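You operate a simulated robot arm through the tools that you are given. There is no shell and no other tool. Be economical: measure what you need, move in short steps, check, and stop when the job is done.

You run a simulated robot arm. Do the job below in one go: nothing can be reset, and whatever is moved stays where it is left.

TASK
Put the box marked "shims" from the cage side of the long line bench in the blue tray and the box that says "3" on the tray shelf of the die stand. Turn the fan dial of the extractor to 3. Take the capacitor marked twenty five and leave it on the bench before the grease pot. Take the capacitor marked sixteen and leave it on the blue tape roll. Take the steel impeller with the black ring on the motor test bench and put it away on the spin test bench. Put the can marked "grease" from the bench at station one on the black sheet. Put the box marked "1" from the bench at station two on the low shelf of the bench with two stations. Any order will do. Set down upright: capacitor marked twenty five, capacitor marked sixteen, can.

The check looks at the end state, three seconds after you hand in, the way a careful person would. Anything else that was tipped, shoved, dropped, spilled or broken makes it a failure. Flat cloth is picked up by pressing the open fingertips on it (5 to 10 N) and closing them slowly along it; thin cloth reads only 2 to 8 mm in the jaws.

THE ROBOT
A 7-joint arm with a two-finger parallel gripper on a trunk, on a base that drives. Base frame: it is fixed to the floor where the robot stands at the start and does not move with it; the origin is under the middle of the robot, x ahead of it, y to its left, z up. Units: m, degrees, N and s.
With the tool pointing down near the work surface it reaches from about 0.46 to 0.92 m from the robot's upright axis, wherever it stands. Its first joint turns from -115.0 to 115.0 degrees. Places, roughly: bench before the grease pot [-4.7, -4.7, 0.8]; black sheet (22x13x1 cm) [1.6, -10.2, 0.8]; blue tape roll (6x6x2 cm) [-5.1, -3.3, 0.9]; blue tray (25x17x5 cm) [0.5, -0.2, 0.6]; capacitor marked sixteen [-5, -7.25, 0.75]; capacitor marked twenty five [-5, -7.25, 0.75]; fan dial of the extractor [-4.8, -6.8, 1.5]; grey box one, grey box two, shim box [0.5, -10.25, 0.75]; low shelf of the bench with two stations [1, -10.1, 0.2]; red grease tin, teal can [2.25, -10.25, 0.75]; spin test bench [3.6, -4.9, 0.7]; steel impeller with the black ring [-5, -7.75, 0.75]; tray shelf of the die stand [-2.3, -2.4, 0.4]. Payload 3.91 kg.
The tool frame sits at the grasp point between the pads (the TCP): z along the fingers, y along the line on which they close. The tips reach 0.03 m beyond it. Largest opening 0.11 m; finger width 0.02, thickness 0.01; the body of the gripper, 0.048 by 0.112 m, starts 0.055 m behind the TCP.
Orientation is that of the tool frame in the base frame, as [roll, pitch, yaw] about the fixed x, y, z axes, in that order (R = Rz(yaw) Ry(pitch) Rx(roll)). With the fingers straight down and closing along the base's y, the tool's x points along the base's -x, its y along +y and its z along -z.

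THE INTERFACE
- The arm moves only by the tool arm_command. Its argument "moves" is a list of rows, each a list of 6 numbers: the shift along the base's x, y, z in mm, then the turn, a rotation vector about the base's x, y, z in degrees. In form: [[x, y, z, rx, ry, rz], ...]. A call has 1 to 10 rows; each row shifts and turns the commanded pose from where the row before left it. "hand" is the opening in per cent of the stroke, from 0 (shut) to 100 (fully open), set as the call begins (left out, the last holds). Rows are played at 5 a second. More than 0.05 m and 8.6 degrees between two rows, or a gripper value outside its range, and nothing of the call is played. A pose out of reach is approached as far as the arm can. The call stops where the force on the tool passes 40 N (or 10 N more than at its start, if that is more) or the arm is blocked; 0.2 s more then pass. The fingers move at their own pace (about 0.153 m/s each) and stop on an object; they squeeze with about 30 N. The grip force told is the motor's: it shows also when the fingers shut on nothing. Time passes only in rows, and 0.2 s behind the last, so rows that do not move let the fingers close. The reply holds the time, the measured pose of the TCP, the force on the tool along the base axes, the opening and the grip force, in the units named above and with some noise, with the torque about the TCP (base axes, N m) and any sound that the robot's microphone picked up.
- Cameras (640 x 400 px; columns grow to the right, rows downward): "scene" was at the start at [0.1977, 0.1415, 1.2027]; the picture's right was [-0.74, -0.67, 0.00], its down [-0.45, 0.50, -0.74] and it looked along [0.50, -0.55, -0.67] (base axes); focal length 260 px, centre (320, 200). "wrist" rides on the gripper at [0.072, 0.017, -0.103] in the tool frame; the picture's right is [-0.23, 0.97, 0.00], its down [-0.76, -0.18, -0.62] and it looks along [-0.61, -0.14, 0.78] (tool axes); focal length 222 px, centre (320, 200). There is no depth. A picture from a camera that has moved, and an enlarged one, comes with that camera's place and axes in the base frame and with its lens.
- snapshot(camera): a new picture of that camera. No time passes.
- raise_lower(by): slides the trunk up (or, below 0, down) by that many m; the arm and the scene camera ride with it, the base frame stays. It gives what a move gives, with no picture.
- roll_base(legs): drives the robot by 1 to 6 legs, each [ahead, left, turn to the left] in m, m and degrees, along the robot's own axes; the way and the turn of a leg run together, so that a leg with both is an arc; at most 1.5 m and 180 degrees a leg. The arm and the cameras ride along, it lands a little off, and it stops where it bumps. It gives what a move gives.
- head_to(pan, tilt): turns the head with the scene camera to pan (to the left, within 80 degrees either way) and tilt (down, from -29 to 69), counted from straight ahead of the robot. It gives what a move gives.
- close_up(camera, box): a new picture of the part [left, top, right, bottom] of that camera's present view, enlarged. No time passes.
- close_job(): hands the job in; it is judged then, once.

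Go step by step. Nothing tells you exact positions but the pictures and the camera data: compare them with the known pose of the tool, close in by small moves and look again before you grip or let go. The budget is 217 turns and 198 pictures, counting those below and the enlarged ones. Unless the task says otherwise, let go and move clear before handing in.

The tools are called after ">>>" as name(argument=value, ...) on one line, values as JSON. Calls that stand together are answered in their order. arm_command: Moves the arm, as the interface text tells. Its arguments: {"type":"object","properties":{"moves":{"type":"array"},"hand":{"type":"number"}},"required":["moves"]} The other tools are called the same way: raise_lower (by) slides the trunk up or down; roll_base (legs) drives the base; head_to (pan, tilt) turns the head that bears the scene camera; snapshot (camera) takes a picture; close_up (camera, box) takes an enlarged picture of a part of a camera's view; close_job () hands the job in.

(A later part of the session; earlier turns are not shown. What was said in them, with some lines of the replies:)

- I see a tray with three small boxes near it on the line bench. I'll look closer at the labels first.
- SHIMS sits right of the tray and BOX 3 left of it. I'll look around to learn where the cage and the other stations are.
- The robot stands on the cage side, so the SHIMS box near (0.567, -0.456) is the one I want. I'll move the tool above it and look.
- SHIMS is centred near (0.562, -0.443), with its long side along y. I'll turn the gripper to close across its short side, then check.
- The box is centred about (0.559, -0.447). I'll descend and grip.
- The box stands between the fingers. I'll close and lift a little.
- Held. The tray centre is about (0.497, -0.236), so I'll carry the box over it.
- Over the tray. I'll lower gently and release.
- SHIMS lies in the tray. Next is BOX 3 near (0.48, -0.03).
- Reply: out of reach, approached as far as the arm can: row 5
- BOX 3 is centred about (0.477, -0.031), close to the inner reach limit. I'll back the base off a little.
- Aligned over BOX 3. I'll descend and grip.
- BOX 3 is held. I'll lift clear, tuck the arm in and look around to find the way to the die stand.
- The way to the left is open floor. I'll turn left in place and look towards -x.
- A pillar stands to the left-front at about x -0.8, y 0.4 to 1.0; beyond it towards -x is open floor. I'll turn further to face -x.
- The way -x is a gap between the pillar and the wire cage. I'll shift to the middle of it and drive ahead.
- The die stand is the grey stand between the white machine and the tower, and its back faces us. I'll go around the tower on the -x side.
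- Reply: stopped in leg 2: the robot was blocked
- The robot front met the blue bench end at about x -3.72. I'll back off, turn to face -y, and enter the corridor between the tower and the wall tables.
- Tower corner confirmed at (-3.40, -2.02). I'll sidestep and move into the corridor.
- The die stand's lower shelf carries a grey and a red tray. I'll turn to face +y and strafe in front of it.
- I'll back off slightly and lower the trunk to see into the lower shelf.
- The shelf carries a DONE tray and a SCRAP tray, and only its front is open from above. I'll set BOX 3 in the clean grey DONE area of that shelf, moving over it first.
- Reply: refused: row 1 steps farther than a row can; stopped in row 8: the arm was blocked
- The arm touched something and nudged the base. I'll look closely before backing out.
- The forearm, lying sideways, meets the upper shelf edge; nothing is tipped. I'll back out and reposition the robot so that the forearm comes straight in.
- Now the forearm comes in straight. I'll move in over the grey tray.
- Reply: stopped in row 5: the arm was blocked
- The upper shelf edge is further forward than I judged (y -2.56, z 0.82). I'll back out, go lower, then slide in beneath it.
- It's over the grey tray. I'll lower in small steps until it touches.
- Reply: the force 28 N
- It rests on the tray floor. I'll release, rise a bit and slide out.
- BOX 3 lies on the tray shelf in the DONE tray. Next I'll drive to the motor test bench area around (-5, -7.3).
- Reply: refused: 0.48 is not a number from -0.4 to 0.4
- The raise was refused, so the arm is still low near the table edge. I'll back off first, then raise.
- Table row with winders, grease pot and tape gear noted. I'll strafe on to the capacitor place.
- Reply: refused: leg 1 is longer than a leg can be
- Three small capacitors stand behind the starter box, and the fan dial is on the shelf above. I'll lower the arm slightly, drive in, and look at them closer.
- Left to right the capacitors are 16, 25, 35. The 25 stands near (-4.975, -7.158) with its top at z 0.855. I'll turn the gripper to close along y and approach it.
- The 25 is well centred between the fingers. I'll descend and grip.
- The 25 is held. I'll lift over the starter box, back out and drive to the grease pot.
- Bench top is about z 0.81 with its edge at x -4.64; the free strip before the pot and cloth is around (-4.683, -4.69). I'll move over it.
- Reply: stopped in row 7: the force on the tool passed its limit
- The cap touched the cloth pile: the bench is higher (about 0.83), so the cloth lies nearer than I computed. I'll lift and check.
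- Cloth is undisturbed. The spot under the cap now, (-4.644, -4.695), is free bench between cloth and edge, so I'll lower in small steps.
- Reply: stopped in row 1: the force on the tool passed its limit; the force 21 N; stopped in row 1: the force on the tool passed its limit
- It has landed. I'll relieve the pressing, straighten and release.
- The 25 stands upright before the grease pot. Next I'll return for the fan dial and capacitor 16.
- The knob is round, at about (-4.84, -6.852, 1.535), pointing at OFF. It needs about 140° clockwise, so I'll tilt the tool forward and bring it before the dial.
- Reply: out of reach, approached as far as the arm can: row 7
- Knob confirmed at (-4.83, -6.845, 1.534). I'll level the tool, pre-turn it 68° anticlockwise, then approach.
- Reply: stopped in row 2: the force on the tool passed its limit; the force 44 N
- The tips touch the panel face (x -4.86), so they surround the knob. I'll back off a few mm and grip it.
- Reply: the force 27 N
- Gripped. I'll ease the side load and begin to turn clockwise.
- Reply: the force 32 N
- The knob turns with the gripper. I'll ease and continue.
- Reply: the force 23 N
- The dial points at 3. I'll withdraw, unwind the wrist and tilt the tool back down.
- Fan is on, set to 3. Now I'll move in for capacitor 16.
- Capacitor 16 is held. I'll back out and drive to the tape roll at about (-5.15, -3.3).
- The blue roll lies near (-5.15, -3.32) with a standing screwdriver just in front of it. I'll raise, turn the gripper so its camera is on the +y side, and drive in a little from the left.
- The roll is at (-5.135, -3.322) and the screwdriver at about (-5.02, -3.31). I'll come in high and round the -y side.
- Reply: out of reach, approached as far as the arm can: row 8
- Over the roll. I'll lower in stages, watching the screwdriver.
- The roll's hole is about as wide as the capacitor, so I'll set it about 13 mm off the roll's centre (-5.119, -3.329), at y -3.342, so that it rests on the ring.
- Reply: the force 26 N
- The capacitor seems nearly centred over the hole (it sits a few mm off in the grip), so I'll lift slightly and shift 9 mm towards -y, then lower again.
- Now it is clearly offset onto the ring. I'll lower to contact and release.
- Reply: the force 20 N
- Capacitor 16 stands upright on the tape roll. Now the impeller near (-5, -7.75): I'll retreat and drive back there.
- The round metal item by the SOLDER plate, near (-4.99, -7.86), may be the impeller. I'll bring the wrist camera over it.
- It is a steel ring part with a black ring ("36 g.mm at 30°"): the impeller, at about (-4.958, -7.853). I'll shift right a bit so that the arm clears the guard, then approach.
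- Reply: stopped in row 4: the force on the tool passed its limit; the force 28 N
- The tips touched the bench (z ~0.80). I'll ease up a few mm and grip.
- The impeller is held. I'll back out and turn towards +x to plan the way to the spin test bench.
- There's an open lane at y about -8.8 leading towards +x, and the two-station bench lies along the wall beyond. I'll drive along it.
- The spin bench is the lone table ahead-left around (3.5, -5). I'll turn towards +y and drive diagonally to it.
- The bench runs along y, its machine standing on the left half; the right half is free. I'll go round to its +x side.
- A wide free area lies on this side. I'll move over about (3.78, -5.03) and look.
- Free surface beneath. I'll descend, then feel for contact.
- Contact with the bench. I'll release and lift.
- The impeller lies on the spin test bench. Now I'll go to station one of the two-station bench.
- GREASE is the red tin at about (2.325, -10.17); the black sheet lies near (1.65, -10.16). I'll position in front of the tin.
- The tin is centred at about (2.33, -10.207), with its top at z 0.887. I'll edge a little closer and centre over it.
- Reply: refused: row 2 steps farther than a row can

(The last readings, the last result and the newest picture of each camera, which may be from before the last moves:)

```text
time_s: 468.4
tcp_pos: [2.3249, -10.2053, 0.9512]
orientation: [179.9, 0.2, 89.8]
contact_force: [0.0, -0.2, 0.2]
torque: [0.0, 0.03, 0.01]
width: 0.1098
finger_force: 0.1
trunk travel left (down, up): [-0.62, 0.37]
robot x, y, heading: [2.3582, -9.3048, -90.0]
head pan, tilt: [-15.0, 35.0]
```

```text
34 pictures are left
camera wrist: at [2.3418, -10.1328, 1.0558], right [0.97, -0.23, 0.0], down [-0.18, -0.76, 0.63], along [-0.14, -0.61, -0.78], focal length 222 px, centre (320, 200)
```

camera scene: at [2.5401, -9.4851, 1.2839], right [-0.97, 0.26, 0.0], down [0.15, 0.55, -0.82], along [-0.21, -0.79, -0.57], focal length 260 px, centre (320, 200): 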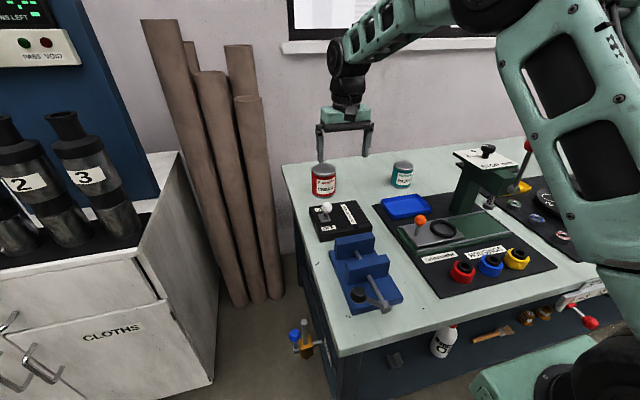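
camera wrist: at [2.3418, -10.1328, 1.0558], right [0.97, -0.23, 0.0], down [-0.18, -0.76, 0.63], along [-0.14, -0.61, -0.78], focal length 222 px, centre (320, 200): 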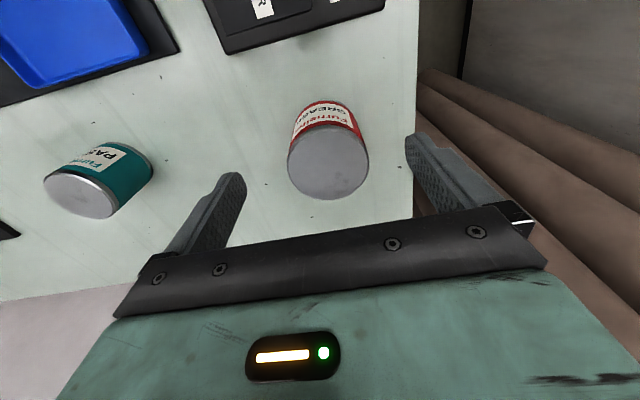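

>>> close_up(camera="scene", box=[260, 90, 420, 220])

```text
3.08 times, centred on (340, 155) of scene
camera zoom: at [2.54, -9.5344, 1.2839], right [-0.97, 0.26, 0.0], down [0.15, 0.55, -0.82], along [-0.21, -0.79, -0.57], focal length 800 px, centre (258, 338)
```

zoom: 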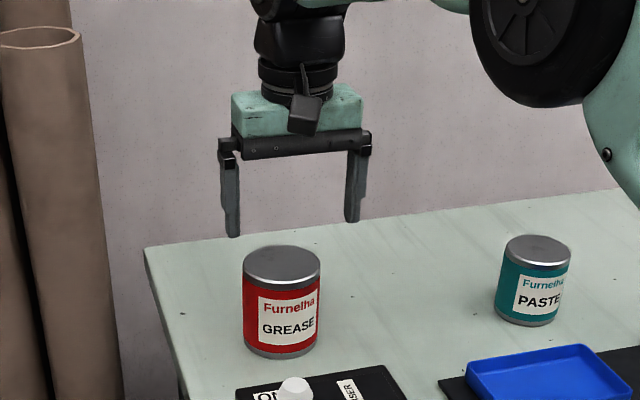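

The tin is a bit further back (y about -10.233). I'll creep closer and re-centre.

>>> roll_base(legs=[[0.03, 0, 0]])

>>> arm_command(moves=[[1, 0, -30, 0, 0, 0], [0, 0, -6, 0, 0, 0]])

>>> snapshot(camera="wrist")

```text
time_s: 469.3
tcp_pos: [2.3253, -10.2361, 0.9516]
orientation: [-179.9, 0.1, 89.9]
contact_force: [-0.6, 0.6, 0.3]
torque: [-0.02, -0.01, -0.02]
width: 0.1101
finger_force: 0.1
trunk travel left (down, up): [-0.62, 0.37]
robot x, y, heading: [2.3564, -9.3378, -90.4]
head pan, tilt: [-15.0, 35.0]
```

```text
time_s: 469.9
tcp_pos: [2.3258, -10.2354, 0.9134]
orientation: [-180.0, 0.2, 89.9]
contact_force: [-0.4, -0.5, -0.9]
torque: [0.01, -0.01, -0.01]
width: 0.1103
finger_force: 0.1
trunk travel left (down, up): [-0.62, 0.37]
robot x, y, heading: [2.3592, -9.3344, -89.9]
head pan, tilt: [-15.0, 35.0]
```

```text
32 pictures are left
camera wrist: at [2.342, -10.1629, 1.0185], right [0.97, -0.23, 0.0], down [-0.18, -0.76, 0.63], along [-0.14, -0.61, -0.78], focal length 222 px, centre (320, 200)
```

wrist: 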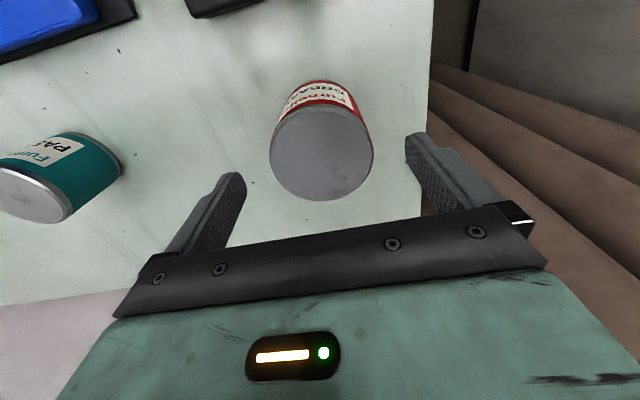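

Centred: the tin is at (2.326, -10.237), top z 0.868. I'll descend and grip.

>>> arm_command(moves=[[0, -1, -40, 0, 0, 0], [0, 0, -38, 0, 0, 0]])

>>> arm_command(moves=[[0, 0, 0, 0, 0, 0], [0, 0, 0, 0, 0, 0], [0, 0, 0, 0, 0, 0]], hand=0)

>>> arm_command(moves=[[0, 0, 30, 0, 0, 0], [0, 0, 40, 0, 0, 0], [0, 0, 40, 0, 0, 0], [0, 0, 40, 0, 0, 0]])

>>> snapshot(camera="wrist")

>>> snapshot(camera="scene")

```text
time_s: 470.5
tcp_pos: [2.3265, -10.2366, 0.8346]
orientation: [-179.9, 0.3, 89.9]
contact_force: [-0.7, 0.1, -0.7]
torque: [-0.02, 0.02, -0.01]
width: 0.1102
finger_force: 0.0
trunk travel left (down, up): [-0.62, 0.37]
robot x, y, heading: [2.3592, -9.3399, -90.0]
head pan, tilt: [-15.0, 35.0]
```

```text
time_s: 471.3
tcp_pos: [2.3265, -10.236, 0.835]
orientation: [-180.0, 0.2, 90.0]
contact_force: [-1.6, -1.2, -0.4]
torque: [-0.21, 0.1, -0.06]
width: 0.0826
finger_force: 29.8
trunk travel left (down, up): [-0.62, 0.37]
robot x, y, heading: [2.3594, -9.3322, -90.1]
head pan, tilt: [-15.0, 35.0]
```

```text
time_s: 472.3
tcp_pos: [2.326, -10.2373, 0.988]
orientation: [-179.9, 0.2, 89.9]
contact_force: [0.0, -0.3, -6.2]
torque: [0.06, 0.0, 0.02]
width: 0.0829
finger_force: 30.2
trunk travel left (down, up): [-0.62, 0.37]
robot x, y, heading: [2.3572, -9.3374, -90.0]
head pan, tilt: [-15.0, 35.0]
```

```text
31 pictures are left
camera wrist: at [2.3434, -10.1633, 1.0926], right [0.97, -0.23, 0.0], down [-0.18, -0.76, 0.62], along [-0.14, -0.61, -0.78], focal length 222 px, centre (320, 200)
```

wrist: 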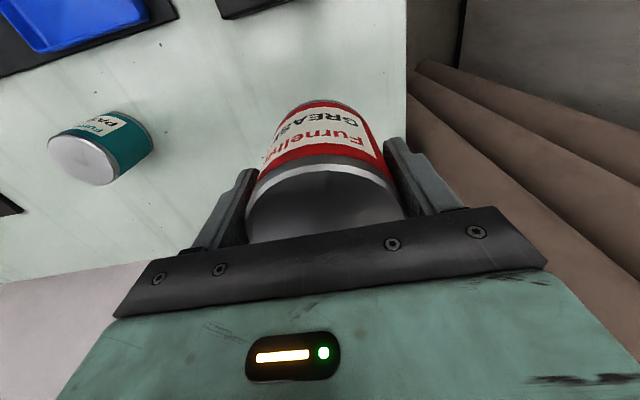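

```text
30 pictures are left
camera scene: at [2.5399, -9.5652, 1.2836], right [-0.97, 0.26, 0.0], down [0.15, 0.55, -0.82], along [-0.21, -0.79, -0.57], focal length 260 px, centre (320, 200)
```

scene: 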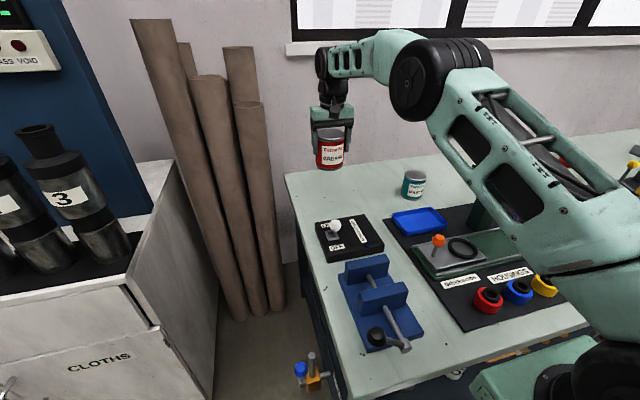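

The grease tin is held. I'll raise it, back off, and shift along to the black sheet.

>>> arm_command(moves=[[0, 20, 40, 0, 0, 0], [0, 30, 40, 0, 0, 0], [0, 30, 40, 0, 0, 0], [0, 40, 30, 0, 0, 0], [0, 45, 20, 0, 0, 0], [0, 45, 0, 0, 0, 0]])

>>> roll_base(legs=[[-0.15, 0, 0], [0, -0.68, 0]])

>>> head_to(pan=0, tilt=35)

>>> snapshot(camera="scene")

```text
time_s: 473.7
tcp_pos: [2.3283, -10.0283, 1.1589]
orientation: [-180.0, 0.1, 89.9]
contact_force: [-0.1, -1.0, -5.7]
torque: [0.07, 0.03, 0.01]
width: 0.0826
finger_force: 29.9
trunk travel left (down, up): [-0.62, 0.37]
robot x, y, heading: [2.3568, -9.3342, -90.1]
head pan, tilt: [-15.0, 35.0]
```

```text
time_s: 478.3
tcp_pos: [1.6557, -9.8786, 1.1585]
orientation: [180.0, 0.2, 89.7]
contact_force: [-0.7, -0.8, -5.7]
torque: [0.04, -0.02, -0.02]
width: 0.0827
finger_force: 29.7
trunk travel left (down, up): [-0.62, 0.37]
robot x, y, heading: [1.6892, -9.1845, -90.2]
head pan, tilt: [-15.0, 35.0]
```

```text
time_s: 479.1
tcp_pos: [1.656, -9.8794, 1.1575]
orientation: [180.0, 0.2, 89.9]
contact_force: [0.7, 0.8, -5.1]
torque: [0.07, -0.03, -0.01]
width: 0.0828
finger_force: 30.0
trunk travel left (down, up): [-0.62, 0.37]
robot x, y, heading: [1.6844, -9.1823, -90.0]
head pan, tilt: [0.0, 35.0]
```

```text
29 pictures are left
camera scene: at [1.8922, -9.4185, 1.2837], right [-1.0, 0.0, 0.0], down [0.0, 0.57, -0.82], along [0.0, -0.82, -0.57], focal length 260 px, centre (320, 200)
```

scene: 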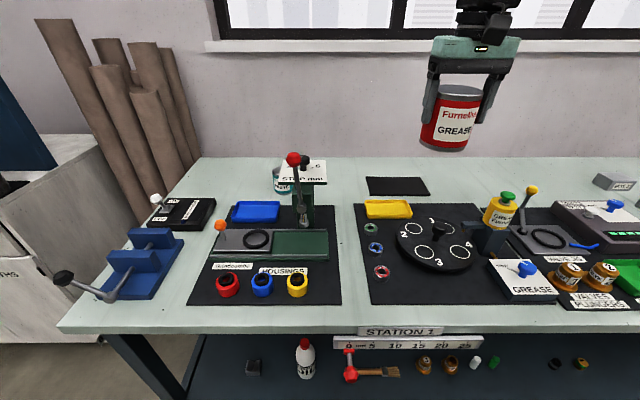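

The sheet is centred at about (1.612, -10.21). I'll drive in and bring the tin over it.

>>> roll_base(legs=[[0.14, 0, 0]])

>>> arm_command(moves=[[-20, -38, -20, 0, 0, 0], [-12, -40, -25, 0, 0, 0], [-10, -40, -25, 0, 0, 0], [0, -40, -28, 0, 0, 0], [0, -30, -35, 0, 0, 0], [0, 0, -40, 0, 0, 0], [0, 0, -30, 0, 0, 0]])

>>> snapshot(camera="scene")

>>> snapshot(camera="wrist")

```text
time_s: 480.4
tcp_pos: [1.6577, -10.0161, 1.1578]
orientation: [-180.0, 0.2, 90.0]
contact_force: [-0.4, 0.6, -4.3]
torque: [0.05, 0.01, 0.0]
width: 0.0826
finger_force: 29.8
trunk travel left (down, up): [-0.62, 0.37]
robot x, y, heading: [1.686, -9.3219, -89.8]
head pan, tilt: [0.0, 35.0]
```

```text
time_s: 482.0
tcp_pos: [1.6142, -10.2049, 0.9547]
orientation: [-179.9, 0.2, 90.0]
contact_force: [-0.1, -1.0, -4.7]
torque: [0.05, 0.02, -0.01]
width: 0.0826
finger_force: 30.3
trunk travel left (down, up): [-0.62, 0.37]
robot x, y, heading: [1.6857, -9.3258, -89.8]
head pan, tilt: [0.0, 35.0]
```

```text
28 pictures are left
camera scene: at [1.8931, -9.5554, 1.2838], right [-1.0, 0.0, 0.0], down [0.0, 0.57, -0.82], along [0.0, -0.82, -0.57], focal length 260 px, centre (320, 200)
```

scene: 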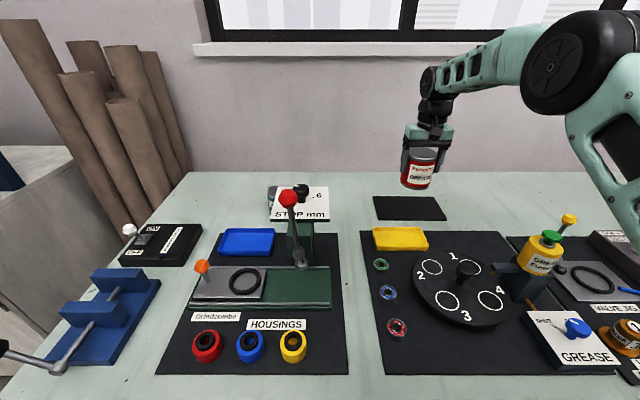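

```text
27 pictures are left
camera wrist: at [1.6308, -10.1318, 1.059], right [0.97, -0.23, 0.0], down [-0.18, -0.76, 0.63], along [-0.14, -0.61, -0.78], focal length 222 px, centre (320, 200)
```

wrist: 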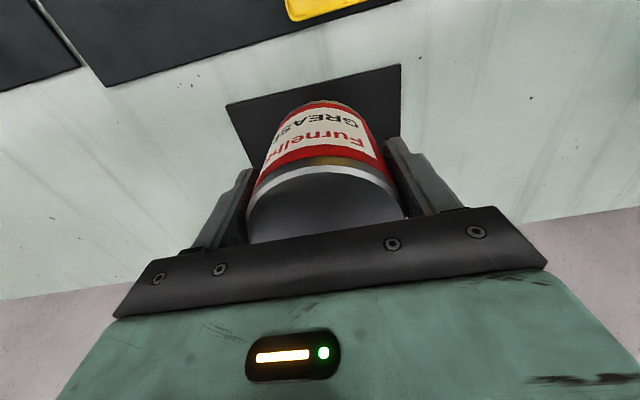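

The sheet's centre is slightly further back, near (1.609, -10.237). I'll adjust and lower until contact.

>>> arm_command(moves=[[-5, -30, -20, 0, 0, 0], [0, -1, -30, 0, 0, 0], [0, 0, -20, 0, 0, 0]])

>>> snapshot(camera="scene")

>>> snapshot(camera="wrist")

```text
time_s: 482.8
tcp_pos: [1.6095, -10.2353, 0.8844]
orientation: [-179.9, 0.2, 90.0]
contact_force: [0.6, 0.3, -4.8]
torque: [0.06, -0.01, 0.04]
width: 0.0826
finger_force: 30.3
trunk travel left (down, up): [-0.62, 0.37]
robot x, y, heading: [1.6885, -9.3258, -89.6]
head pan, tilt: [0.0, 35.0]
```

```text
26 pictures are left
camera scene: at [1.8931, -9.5555, 1.2838], right [-1.0, 0.0, 0.0], down [0.0, 0.57, -0.82], along [0.0, -0.82, -0.57], focal length 260 px, centre (320, 200)
```

scene: 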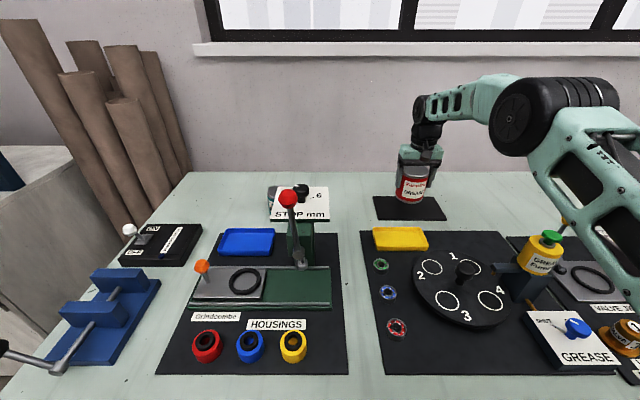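

```text
25 pictures are left
camera wrist: at [1.6258, -10.1625, 0.9896], right [0.97, -0.23, 0.0], down [-0.18, -0.76, 0.63], along [-0.14, -0.61, -0.78], focal length 222 px, centre (320, 200)
```

wrist: 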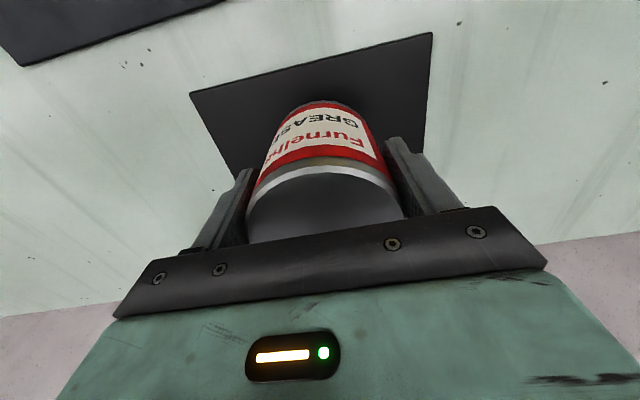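

>>> arm_command(moves=[[0, -4, -15, 0, 0, 0], [0, 0, -10, 0, 0, 0], [0, 0, -5, 0, 0, 0]])

>>> arm_command(moves=[[0, 0, -4, 0, 0, 0]])

>>> arm_command(moves=[[0, 0, -4, 0, 0, 0]])

```text
time_s: 483.6
tcp_pos: [1.6097, -10.2403, 0.8549]
orientation: [-180.0, 0.2, 90.0]
contact_force: [-1.0, -0.3, -3.9]
torque: [0.06, -0.01, -0.01]
width: 0.0823
finger_force: 29.8
trunk travel left (down, up): [-0.62, 0.37]
robot x, y, heading: [1.69, -9.3252, -90.1]
head pan, tilt: [0.0, 35.0]
```

```text
time_s: 484.0
tcp_pos: [1.609, -10.24, 0.8503]
orientation: [180.0, 0.1, 90.0]
contact_force: [-0.9, 0.5, -4.4]
torque: [0.06, 0.0, -0.02]
width: 0.0825
finger_force: 30.0
trunk travel left (down, up): [-0.62, 0.37]
robot x, y, heading: [1.6915, -9.3239, -89.7]
head pan, tilt: [0.0, 35.0]
```

```text
time_s: 484.4
tcp_pos: [1.6098, -10.2396, 0.8478]
orientation: [-180.0, 0.2, 89.9]
contact_force: [0.8, -0.7, -5.1]
torque: [0.06, 0.01, 0.01]
width: 0.0824
finger_force: 29.9
trunk travel left (down, up): [-0.62, 0.37]
robot x, y, heading: [1.6887, -9.3253, -89.7]
head pan, tilt: [0.0, 35.0]
```

>>> arm_command(moves=[[0, 0, -3, 0, 0, 0]])

>>> arm_command(moves=[[0, 0, -3, 0, 0, 0]])

>>> arm_command(moves=[[0, 0, -3, 0, 0, 0]])

```text
time_s: 484.8
tcp_pos: [1.6098, -10.24, 0.8446]
orientation: [180.0, 0.2, 90.0]
contact_force: [0.7, 1.6, -2.4]
torque: [-0.01, 0.06, -0.03]
width: 0.0823
finger_force: 30.0
trunk travel left (down, up): [-0.62, 0.37]
robot x, y, heading: [1.6867, -9.324, -89.8]
head pan, tilt: [0.0, 35.0]
```

```text
time_s: 485.2
tcp_pos: [1.6104, -10.2397, 0.8435]
orientation: [180.0, 0.4, 90.1]
contact_force: [-1.3, 5.4, 12.5]
torque: [0.49, 0.24, -0.04]
width: 0.0822
finger_force: 30.2
trunk travel left (down, up): [-0.62, 0.37]
robot x, y, heading: [1.6887, -9.324, -90.0]
head pan, tilt: [0.0, 35.0]
```

```text
time_s: 485.6
tcp_pos: [1.611, -10.2404, 0.8408]
orientation: [180.0, 0.5, 90.0]
contact_force: [-1.9, 5.2, 23.2]
torque: [-0.26, 0.16, -0.04]
width: 0.0825
finger_force: 30.4
trunk travel left (down, up): [-0.62, 0.37]
robot x, y, heading: [1.6946, -9.3193, -90.2]
head pan, tilt: [0.0, 35.0]
```

Contact on the sheet. I'll release and lift.

>>> arm_command(moves=[[0, 0, 2, 0, 0, 0], [0, 0, 0, 0, 0, 0]])

>>> arm_command(moves=[[0, 0, 0, 0, 0, 0], [0, 0, 0, 0, 0, 0], [0, 0, 0, 0, 0, 0]], hand=100)

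>>> arm_command(moves=[[0, 0, 30, 0, 0, 0], [0, 0, 40, 0, 0, 0], [0, 0, 45, 0, 0, 0], [0, 20, 45, 0, 0, 0], [0, 40, 30, 0, 0, 0], [0, 45, 10, 0, 0, 0], [0, 45, 0, 0, 0, 0], [0, 45, 0, 0, 0, 0]])

>>> snapshot(camera="scene")

```text
time_s: 486.2
tcp_pos: [1.6106, -10.2392, 0.8402]
orientation: [-180.0, 0.3, 90.0]
contact_force: [-2.5, -2.8, 15.4]
torque: [-0.52, 0.18, -0.04]
width: 0.0823
finger_force: 30.1
trunk travel left (down, up): [-0.62, 0.37]
robot x, y, heading: [1.689, -9.323, -90.1]
head pan, tilt: [0.0, 35.0]
```

```text
time_s: 487.0
tcp_pos: [1.6092, -10.2391, 0.8383]
orientation: [180.0, 0.1, 90.0]
contact_force: [-0.1, 0.5, -0.2]
torque: [0.0, -0.03, -0.01]
width: 0.1097
finger_force: 0.1
trunk travel left (down, up): [-0.62, 0.37]
robot x, y, heading: [1.6887, -9.3225, -90.1]
head pan, tilt: [0.0, 35.0]
```

```text
time_s: 488.8
tcp_pos: [1.6096, -10.0462, 1.0363]
orientation: [180.0, 0.2, 90.2]
contact_force: [0.6, -0.7, -0.4]
torque: [0.02, -0.01, -0.04]
width: 0.1101
finger_force: 0.1
trunk travel left (down, up): [-0.62, 0.37]
robot x, y, heading: [1.6869, -9.3231, -89.8]
head pan, tilt: [0.0, 35.0]
```

```text
24 pictures are left
camera scene: at [1.8931, -9.5558, 1.2837], right [-1.0, 0.0, 0.0], down [0.0, 0.57, -0.82], along [0.0, -0.82, -0.57], focal length 260 px, centre (320, 200)
```

scene: 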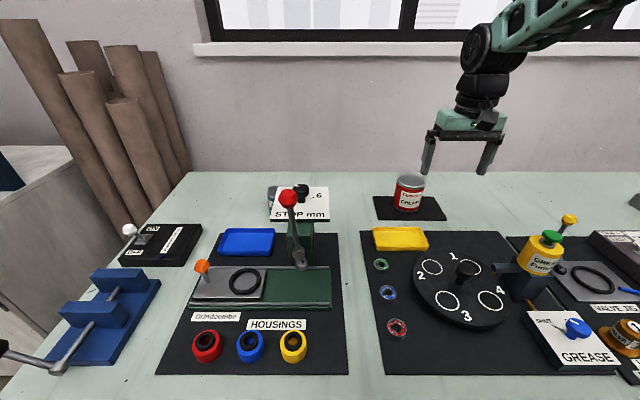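

The grease tin stands on the black sheet. Now station two for box "1".

>>> roll_base(legs=[[-0.17, 0, 0], [0, -1.12, 0]])

>>> head_to(pan=-5, tilt=35)

>>> snapshot(camera="scene")

```text
time_s: 495.7
tcp_pos: [0.4864, -9.8914, 1.0362]
orientation: [-179.9, 0.2, 91.2]
contact_force: [0.3, -1.2, 0.8]
torque: [0.01, 0.0, -0.04]
width: 0.1102
finger_force: 0.0
trunk travel left (down, up): [-0.62, 0.37]
robot x, y, heading: [0.5519, -9.1692, -88.6]
head pan, tilt: [0.0, 35.0]
```

```text
time_s: 496.4
tcp_pos: [0.4877, -9.8914, 1.0364]
orientation: [179.9, 0.2, 91.2]
contact_force: [-0.1, 0.6, 0.1]
torque: [0.0, 0.01, 0.02]
width: 0.1101
finger_force: 0.0
trunk travel left (down, up): [-0.62, 0.37]
robot x, y, heading: [0.5524, -9.1643, -88.8]
head pan, tilt: [-5.0, 35.0]
```

```text
23 pictures are left
camera scene: at [0.7536, -9.3935, 1.2838], right [-1.0, 0.07, 0.0], down [0.04, 0.57, -0.82], along [-0.05, -0.82, -0.57], focal length 260 px, centre (320, 200)
```

scene: 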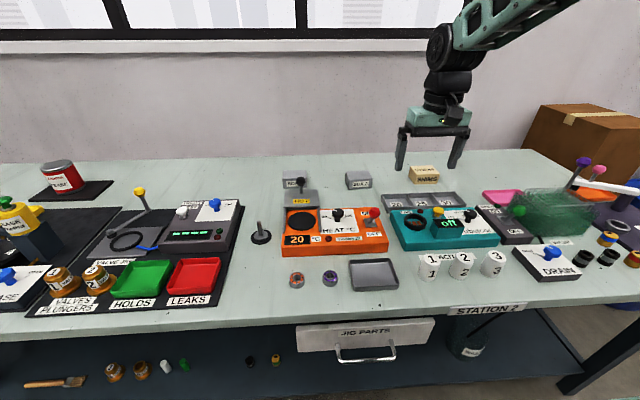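

>>> close_up(camera="scene", box=[270, 150, 450, 230])

```text
3.56 times, centred on (360, 190) of scene
camera zoom: at [0.7536, -9.3935, 1.2838], right [-1.0, 0.07, 0.0], down [0.04, 0.57, -0.82], along [-0.05, -0.82, -0.57], focal length 924 px, centre (178, 236)
```

zoom: 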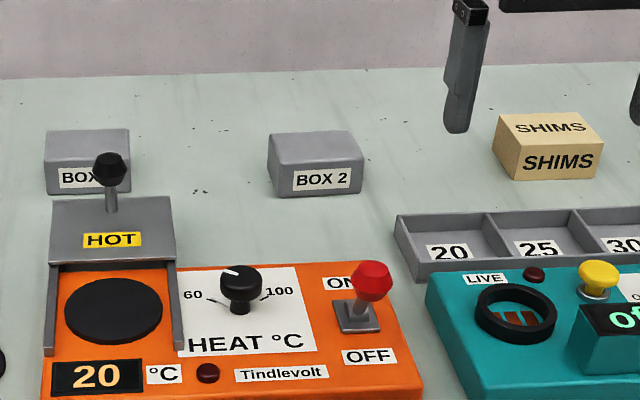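

BOX 1 is the left grey box behind the heater, near (0.795, -10.22). I'll position for it.

>>> roll_base(legs=[[0, 0.28, -1.3], [0.155, 0, 0]])

>>> arm_command(moves=[[0, -45, 0, 0, 0, -1], [0, -45, 0, 0, 0, 0], [0, -45, -20, 0, 0, 0], [0, -20, -40, 0, 0, 0]])

>>> snapshot(camera="wrist")

>>> snapshot(camera="scene")

```text
time_s: 499.3
tcp_pos: [0.7456, -10.0427, 1.0352]
orientation: [-180.0, 0.2, 89.6]
contact_force: [0.2, 0.6, 0.6]
torque: [0.02, 0.04, -0.02]
width: 0.11
finger_force: 0.0
trunk travel left (down, up): [-0.62, 0.37]
robot x, y, heading: [0.8295, -9.3181, -90.1]
head pan, tilt: [-5.0, 35.0]
```

```text
time_s: 500.3
tcp_pos: [0.7452, -10.1977, 0.9754]
orientation: [179.9, 0.1, 88.6]
contact_force: [-0.5, 0.2, 0.1]
torque: [0.01, 0.06, 0.0]
width: 0.11
finger_force: 0.0
trunk travel left (down, up): [-0.62, 0.37]
robot x, y, heading: [0.8273, -9.3193, -90.2]
head pan, tilt: [-5.0, 35.0]
```

```text
21 pictures are left
camera wrist: at [0.7627, -10.125, 1.0802], right [0.97, -0.25, 0.0], down [-0.2, -0.75, 0.63], along [-0.16, -0.61, -0.78], focal length 222 px, centre (320, 200)
```

wrist: 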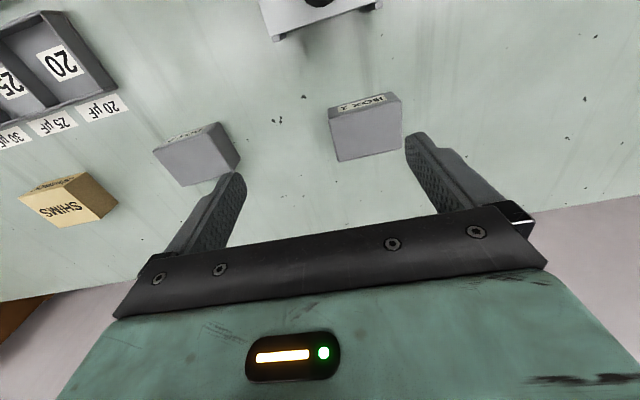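

```text
20 pictures are left
camera scene: at [1.025, -9.5523, 1.2839], right [-1.0, 0.09, 0.0], down [0.05, 0.57, -0.82], along [-0.08, -0.82, -0.57], focal length 260 px, centre (320, 200)
```

scene: 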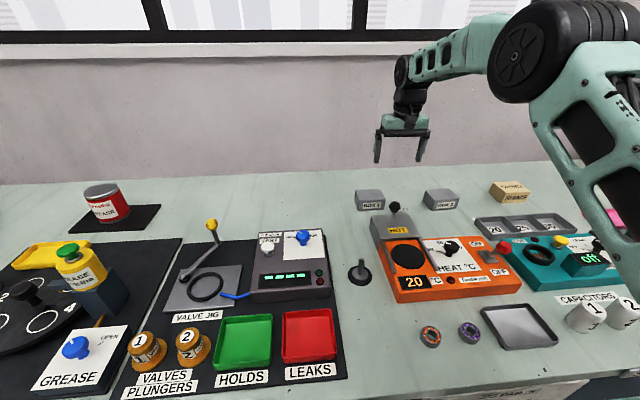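

>>> arm_command(moves=[[40, -20, 0, 0, 0, 1], [8, -15, -20, 0, 0, 0], [0, 0, -30, 0, 0, 0]])

>>> snapshot(camera="wrist")

```text
time_s: 501.1
tcp_pos: [0.7948, -10.2315, 0.9271]
orientation: [-180.0, 0.2, 89.5]
contact_force: [0.5, -0.5, 0.6]
torque: [-0.02, 0.0, -0.01]
width: 0.1102
finger_force: 0.0
trunk travel left (down, up): [-0.62, 0.37]
robot x, y, heading: [0.83, -9.3229, -90.3]
head pan, tilt: [-5.0, 35.0]
```

```text
19 pictures are left
camera wrist: at [0.8118, -10.1585, 1.0309], right [0.97, -0.23, 0.0], down [-0.18, -0.76, 0.63], along [-0.15, -0.61, -0.78], focal length 222 px, centre (320, 200)
```

wrist: 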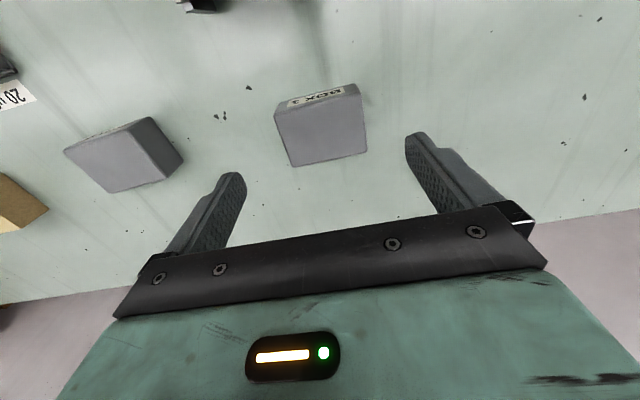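

>>> close_up(camera="wrist", box=[265, 75, 375, 175])

```text
4.00 times, centred on (320, 125) of wrist
camera zoom: at [0.8118, -10.1585, 1.0309], right [0.97, -0.23, 0.0], down [-0.18, -0.76, 0.63], along [-0.15, -0.61, -0.78], focal length 888 px, centre (320, 500)
```

zoom: 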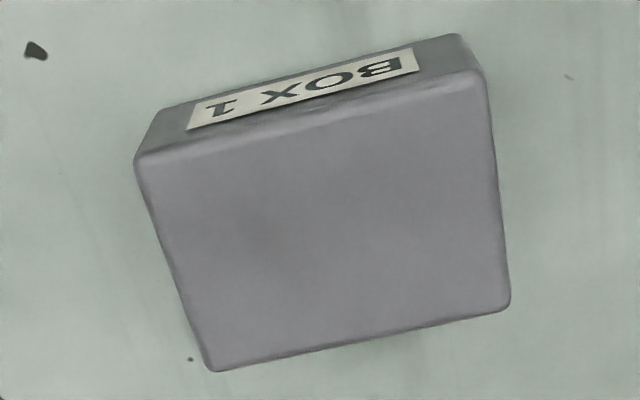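

BOX 1 confirmed and centred. I'll descend and grip.

>>> arm_command(moves=[[1, -3, -40, 0, 0, 0], [0, 0, -40, 0, 0, 0], [0, 0, -17, 0, 0, 0]])

>>> arm_command(moves=[[0, 0, 0, 0, 0, 0], [0, 0, 0, 0, 0, 0], [0, 0, 0, 0, 0, 0]], hand=0)

>>> arm_command(moves=[[0, 0, 40, 0, 0, 0], [0, 0, 45, 0, 0, 0], [0, 0, 45, 0, 0, 0], [0, 20, 45, 0, 0, 0]])

>>> snapshot(camera="wrist")

```text
time_s: 501.9
tcp_pos: [0.7955, -10.2359, 0.8299]
orientation: [-180.0, 0.2, 89.6]
contact_force: [0.7, -0.5, 0.2]
torque: [-0.02, 0.0, -0.04]
width: 0.11
finger_force: 0.1
trunk travel left (down, up): [-0.62, 0.37]
robot x, y, heading: [0.8314, -9.3214, -90.2]
head pan, tilt: [-5.0, 35.0]
```

```text
time_s: 502.7
tcp_pos: [0.7945, -10.2358, 0.8283]
orientation: [-179.9, 0.1, 89.6]
contact_force: [0.0, 0.2, -0.5]
torque: [0.03, -0.01, -0.01]
width: 0.0894
finger_force: 30.2
trunk travel left (down, up): [-0.62, 0.37]
robot x, y, heading: [0.8261, -9.3221, -90.4]
head pan, tilt: [-5.0, 35.0]
```

```text
time_s: 503.7
tcp_pos: [0.793, -10.216, 1.0058]
orientation: [180.0, 0.1, 89.6]
contact_force: [-1.1, -0.4, -2.9]
torque: [0.06, -0.01, 0.02]
width: 0.0894
finger_force: 30.2
trunk travel left (down, up): [-0.62, 0.37]
robot x, y, heading: [0.8268, -9.3164, -90.0]
head pan, tilt: [-5.0, 35.0]
```

```text
17 pictures are left
camera wrist: at [0.8123, -10.1431, 1.1109], right [0.97, -0.23, 0.0], down [-0.18, -0.76, 0.62], along [-0.15, -0.61, -0.78], focal length 222 px, centre (320, 200)
```

wrist: 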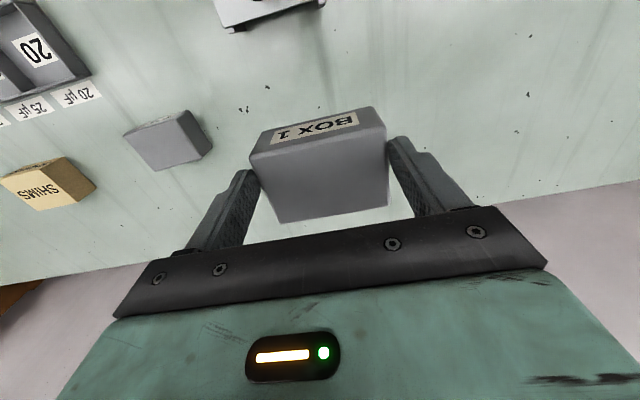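

Held. I'll bring it back over the bench front, retreat, and lower the trunk to see the low shelf.

>>> arm_command(moves=[[0, 45, 10, 0, 0, 0], [0, 45, 0, 0, 0, 0], [0, 45, 0, 0, 0, 0], [0, 45, 0, 0, 0, 0], [0, 45, 0, 0, 0, 0], [0, 45, 0, 0, 0, 0], [0, 45, 0, 0, 0, 0]])

>>> roll_base(legs=[[-0.55, 0.2, 0]])

>>> raise_lower(by=-0.4)

>>> raise_lower(by=-0.15)

>>> head_to(pan=0, tilt=25)

>>> snapshot(camera="scene")

```text
time_s: 505.3
tcp_pos: [0.7953, -9.8985, 1.0123]
orientation: [180.0, 0.1, 89.6]
contact_force: [0.7, -1.2, -1.8]
torque: [0.05, 0.03, 0.02]
width: 0.0894
finger_force: 30.0
trunk travel left (down, up): [-0.62, 0.37]
robot x, y, heading: [0.8282, -9.3211, -90.1]
head pan, tilt: [-5.0, 35.0]
```

```text
time_s: 508.6
tcp_pos: [1.0034, -9.346, 1.0126]
orientation: [180.0, 0.3, 90.7]
contact_force: [0.4, 0.5, -1.4]
torque: [0.03, -0.01, 0.02]
width: 0.0893
finger_force: 29.8
trunk travel left (down, up): [-0.62, 0.37]
robot x, y, heading: [1.0253, -8.7678, -89.1]
head pan, tilt: [-5.0, 35.0]
```

```text
time_s: 512.5
tcp_pos: [1.0029, -9.3466, 0.6132]
orientation: [-179.9, 0.3, 90.7]
contact_force: [0.1, 0.2, -1.8]
torque: [0.03, 0.04, 0.01]
width: 0.0894
finger_force: 29.9
trunk travel left (down, up): [-0.22, 0.77]
robot x, y, heading: [1.0275, -8.7654, -89.3]
head pan, tilt: [-5.0, 35.0]
```

```text
time_s: 514.2
tcp_pos: [1.004, -9.3458, 0.4637]
orientation: [179.9, 0.3, 90.6]
contact_force: [0.2, -0.3, -1.6]
torque: [0.02, 0.02, -0.04]
width: 0.0893
finger_force: 29.8
trunk travel left (down, up): [-0.07, 0.92]
robot x, y, heading: [1.0253, -8.7655, -89.3]
head pan, tilt: [-5.0, 35.0]
```

```text
time_s: 514.9
tcp_pos: [1.0037, -9.3462, 0.4648]
orientation: [180.0, 0.1, 90.8]
contact_force: [0.0, 0.2, -1.3]
torque: [0.01, 0.01, 0.0]
width: 0.0893
finger_force: 30.1
trunk travel left (down, up): [-0.07, 0.92]
robot x, y, heading: [1.0259, -8.771, -89.3]
head pan, tilt: [0.0, 25.0]
```

```text
16 pictures are left
camera scene: at [1.2334, -9.0003, 0.7495], right [-1.0, -0.01, 0.0], down [-0.01, 0.42, -0.91], along [0.01, -0.91, -0.42], focal length 260 px, centre (320, 200)
```

scene: 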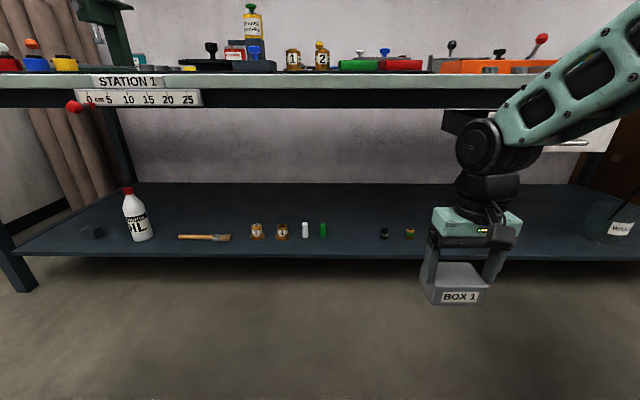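

The low shelf is at about z 0.24, with its front edge at y -9.68. There's a free gap at x about 1.12 between the small parts, so I'll line up and enter there.

>>> roll_base(legs=[[0, 0.118, -0.7]])

>>> raise_lower(by=-0.06)

>>> arm_command(moves=[[0, 0, -30, 0, 0, 0], [0, 0, -10, 0, 0, 0]])

>>> roll_base(legs=[[0.2, 0, 0]])

>>> snapshot(camera="scene")

```text
time_s: 516.2
tcp_pos: [1.1169, -9.3446, 0.4633]
orientation: [-180.0, 0.3, 90.1]
contact_force: [0.5, 0.1, -1.7]
torque: [0.04, 0.0, 0.02]
width: 0.0895
finger_force: 30.0
trunk travel left (down, up): [-0.07, 0.92]
robot x, y, heading: [1.1501, -8.7691, -89.9]
head pan, tilt: [0.0, 25.0]
```

```text
time_s: 517.2
tcp_pos: [1.1166, -9.3444, 0.4033]
orientation: [-180.0, 0.1, 89.9]
contact_force: [-0.5, 0.7, -1.5]
torque: [-0.01, -0.04, 0.01]
width: 0.0896
finger_force: 30.3
trunk travel left (down, up): [-0.01, 0.98]
robot x, y, heading: [1.1493, -8.7638, -90.0]
head pan, tilt: [0.0, 25.0]
```

```text
time_s: 517.8
tcp_pos: [1.118, -9.3454, 0.3639]
orientation: [-180.0, 0.1, 90.1]
contact_force: [0.4, -0.7, -1.9]
torque: [0.02, 0.01, -0.04]
width: 0.0896
finger_force: 30.6
trunk travel left (down, up): [-0.01, 0.98]
robot x, y, heading: [1.1463, -8.7658, -89.9]
head pan, tilt: [0.0, 25.0]
```

```text
time_s: 519.4
tcp_pos: [1.1177, -9.5437, 0.364]
orientation: [179.9, 0.2, 90.2]
contact_force: [0.8, 0.0, -1.8]
torque: [0.02, -0.05, -0.01]
width: 0.0893
finger_force: 30.3
trunk travel left (down, up): [-0.01, 0.98]
robot x, y, heading: [1.1507, -8.9649, -89.9]
head pan, tilt: [0.0, 25.0]
```

```text
15 pictures are left
camera scene: at [1.3516, -9.2011, 0.6895], right [-1.0, 0.0, 0.0], down [0.0, 0.42, -0.91], along [0.0, -0.91, -0.42], focal length 260 px, centre (320, 200)
```

scene: 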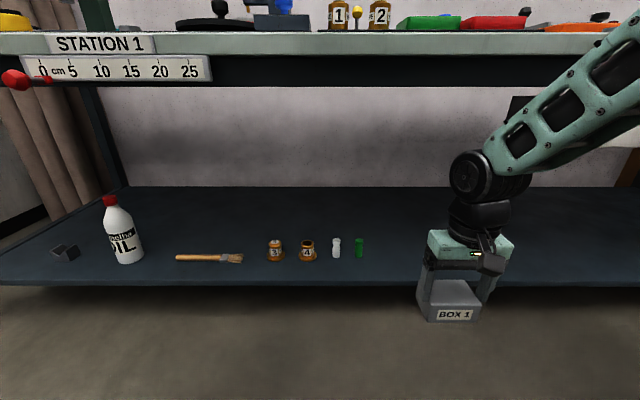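

The shelf is at z 0.18 with its edge at y -9.756, and the small parts at x 0.99 and 1.23. I'll enter to about (1.108, -9.87).

>>> roll_base(legs=[[0.1, 0, 0]])

>>> arm_command(moves=[[-10, -40, -20, 0, 0, 0], [0, -45, -10, 0, 0, 0], [0, -45, 0, 0, 0, 0], [0, -45, 0, 0, 0, 0], [0, -45, 0, 0, 0, 0]])

>>> snapshot(camera="scene")

>>> snapshot(camera="wrist")

```text
time_s: 520.5
tcp_pos: [1.118, -9.6449, 0.3629]
orientation: [-180.0, 0.2, 90.0]
contact_force: [0.1, -0.2, -1.1]
torque: [0.04, 0.02, -0.01]
width: 0.0894
finger_force: 30.1
trunk travel left (down, up): [-0.01, 0.98]
robot x, y, heading: [1.1436, -9.0681, -89.8]
head pan, tilt: [0.0, 25.0]
```

```text
time_s: 521.7
tcp_pos: [1.1081, -9.8633, 0.3319]
orientation: [-179.9, 0.3, 90.0]
contact_force: [-0.5, -0.5, -1.3]
torque: [0.02, 0.0, -0.02]
width: 0.0893
finger_force: 29.8
trunk travel left (down, up): [-0.01, 0.98]
robot x, y, heading: [1.1445, -9.0639, -89.9]
head pan, tilt: [0.0, 25.0]
```

```text
14 pictures are left
camera scene: at [1.3518, -9.3013, 0.6896], right [-1.0, 0.0, 0.0], down [0.0, 0.42, -0.91], along [0.0, -0.91, -0.42], focal length 260 px, centre (320, 200)
```

scene: 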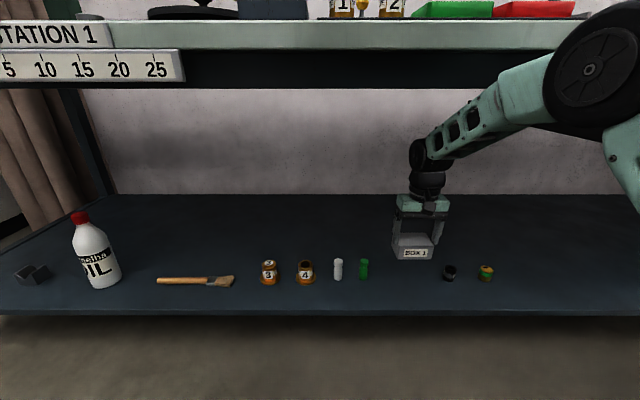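

```text
13 pictures are left
camera wrist: at [1.1253, -9.7898, 0.4368], right [0.97, -0.23, 0.0], down [-0.18, -0.76, 0.63], along [-0.14, -0.61, -0.78], focal length 222 px, centre (320, 200)
```

wrist: 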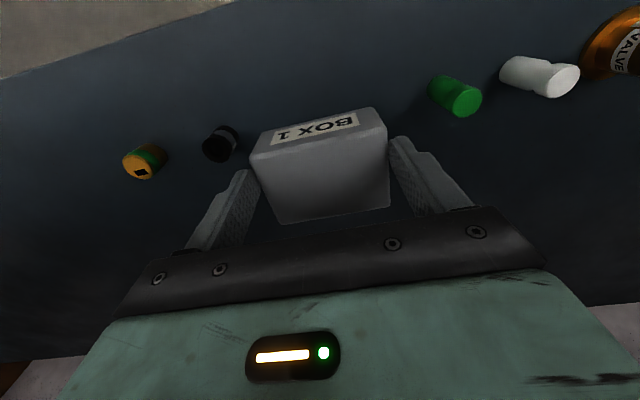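

Clear on both sides. I'll lower to the shelf.

>>> arm_command(moves=[[5, 0, -40, 0, 0, 0], [0, 0, -30, 0, 0, 0], [0, 0, -15, 0, 0, 0]])

>>> arm_command(moves=[[0, 0, -6, 0, 0, 0], [0, 0, -5, 0, 0, 0]])

>>> snapshot(camera="scene")

```text
time_s: 522.5
tcp_pos: [1.1127, -9.865, 0.2493]
orientation: [180.0, 0.3, 90.0]
contact_force: [-0.6, 2.8, 9.3]
torque: [0.46, 0.09, 0.02]
width: 0.0897
finger_force: 30.2
trunk travel left (down, up): [-0.01, 0.98]
robot x, y, heading: [1.1449, -9.0683, -89.8]
head pan, tilt: [0.0, 25.0]
```

```text
time_s: 523.1
tcp_pos: [1.1128, -9.866, 0.24]
orientation: [-180.0, 0.5, 90.0]
contact_force: [-3.0, -1.7, 26.8]
torque: [-0.05, 0.12, -0.09]
width: 0.0896
finger_force: 30.0
trunk travel left (down, up): [-0.01, 0.98]
robot x, y, heading: [1.1525, -9.065, -90.4]
head pan, tilt: [0.0, 25.0]
```

```text
12 pictures are left
camera scene: at [1.3518, -9.3008, 0.6899], right [-1.0, 0.0, 0.0], down [0.0, 0.42, -0.91], along [0.0, -0.91, -0.42], focal length 260 px, centre (320, 200)
```

scene: 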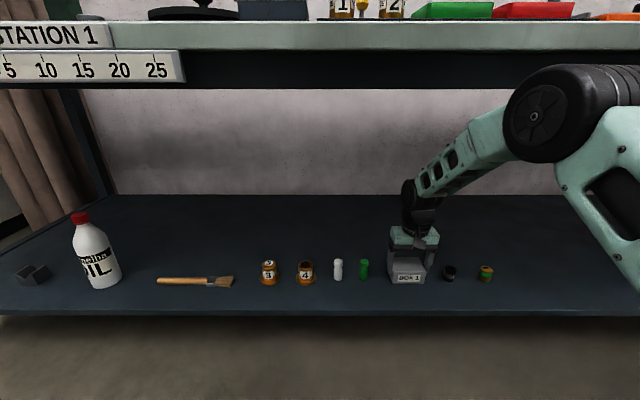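

The box rests on the shelf. I'll relieve, open moderately, rise and slide out.

>>> arm_command(moves=[[0, 0, 3, 0, 0, 0], [0, 0, 0, 0, 0, 0]])

>>> arm_command(moves=[[0, 0, 0, 0, 0, 0], [0, 0, 0, 0, 0, 0]], hand=95)

>>> arm_command(moves=[[0, 0, 30, 0, 0, 0], [0, 0, 40, 0, 0, 0], [0, 0, 25, 0, 0, 0], [0, 45, 15, 0, 0, 0], [0, 45, 10, 0, 0, 0], [0, 45, 0, 0, 0, 0], [0, 45, 0, 0, 0, 0], [0, 45, 0, 0, 0, 0]])

>>> roll_base(legs=[[-0.4, 0, 0]])

>>> snapshot(camera="scene")

```text
time_s: 523.7
tcp_pos: [1.1121, -9.8627, 0.2389]
orientation: [179.9, 0.2, 90.1]
contact_force: [-1.8, -3.1, 7.5]
torque: [-0.59, 0.06, -0.06]
width: 0.0893
finger_force: 30.3
trunk travel left (down, up): [-0.01, 0.98]
robot x, y, heading: [1.1471, -9.0663, -90.0]
head pan, tilt: [0.0, 25.0]
```

```text
time_s: 524.3
tcp_pos: [1.1136, -9.8644, 0.2392]
orientation: [-179.9, 0.0, 90.1]
contact_force: [0.0, -0.1, -0.5]
torque: [-0.02, 0.01, -0.02]
width: 0.1045
finger_force: 0.0
trunk travel left (down, up): [-0.01, 0.98]
robot x, y, heading: [1.1492, -9.0699, -89.8]
head pan, tilt: [0.0, 25.0]
```

```text
time_s: 526.1
tcp_pos: [1.1149, -9.6369, 0.3612]
orientation: [180.0, 0.2, 90.1]
contact_force: [0.3, 0.1, 0.1]
torque: [0.05, -0.01, 0.0]
width: 0.1044
finger_force: 0.1
trunk travel left (down, up): [-0.01, 0.98]
robot x, y, heading: [1.1496, -9.0671, -89.9]
head pan, tilt: [0.0, 25.0]
```

```text
time_s: 528.6
tcp_pos: [1.1131, -9.2404, 0.3604]
orientation: [-179.9, 0.2, 90.1]
contact_force: [-0.7, 1.1, -0.1]
torque: [0.0, 0.01, -0.02]
width: 0.1047
finger_force: 0.0
trunk travel left (down, up): [-0.01, 0.98]
robot x, y, heading: [1.1453, -8.6699, -89.9]
head pan, tilt: [0.0, 25.0]
```

```text
11 pictures are left
camera scene: at [1.3508, -8.9053, 0.6896], right [-1.0, 0.0, 0.0], down [0.0, 0.42, -0.91], along [0.0, -0.91, -0.42], focal length 260 px, centre (320, 200)
```

scene: 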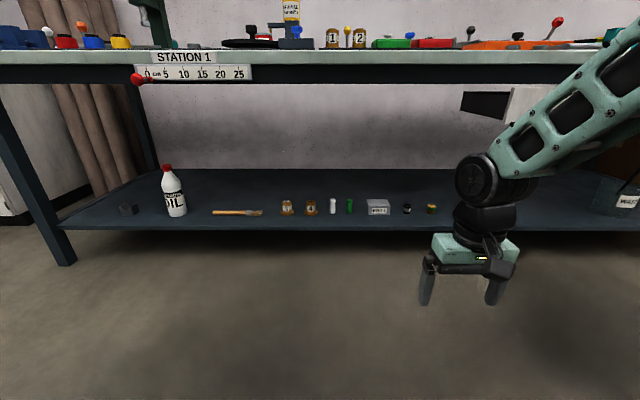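

All eight items show in their places in the pictures and the gripper is clear, so I'll hand in.

>>> close_job()

```text
The job is handed in.
```

I did all eight parts and handed the job in; no result came back.

- **Shims box:** it is in the blue tray.
- **Box 3:** it is on the tray shelf of the die stand, inside the tray marked DONE. That was the only part of the shelf I could reach from above.
- **Fan dial:** it points at 3, and the extractor's green light came on.
- **Capacitor 25:** it stands upright on the bench in front of the grease pot, near the front edge. While placing it I briefly pressed it on the cloth pile, which looked undisturbed.
- **Capacitor 16:** it stands upright on the blue tape roll, about 1 cm off centre. The roll shifted by a few mm. The purple lever beside it may have been nudged by about 1 mm.
- **Impeller:** it is on the spin test bench.
- **Grease can:** it stands upright on the black sheet.
- **Box 1:** it is on the low shelf of the two-station bench.

At the die stand the arm touched the edge of its upper shelf twice while going in. Nothing in view had tipped. The base also bumped a bench end once on the way there.
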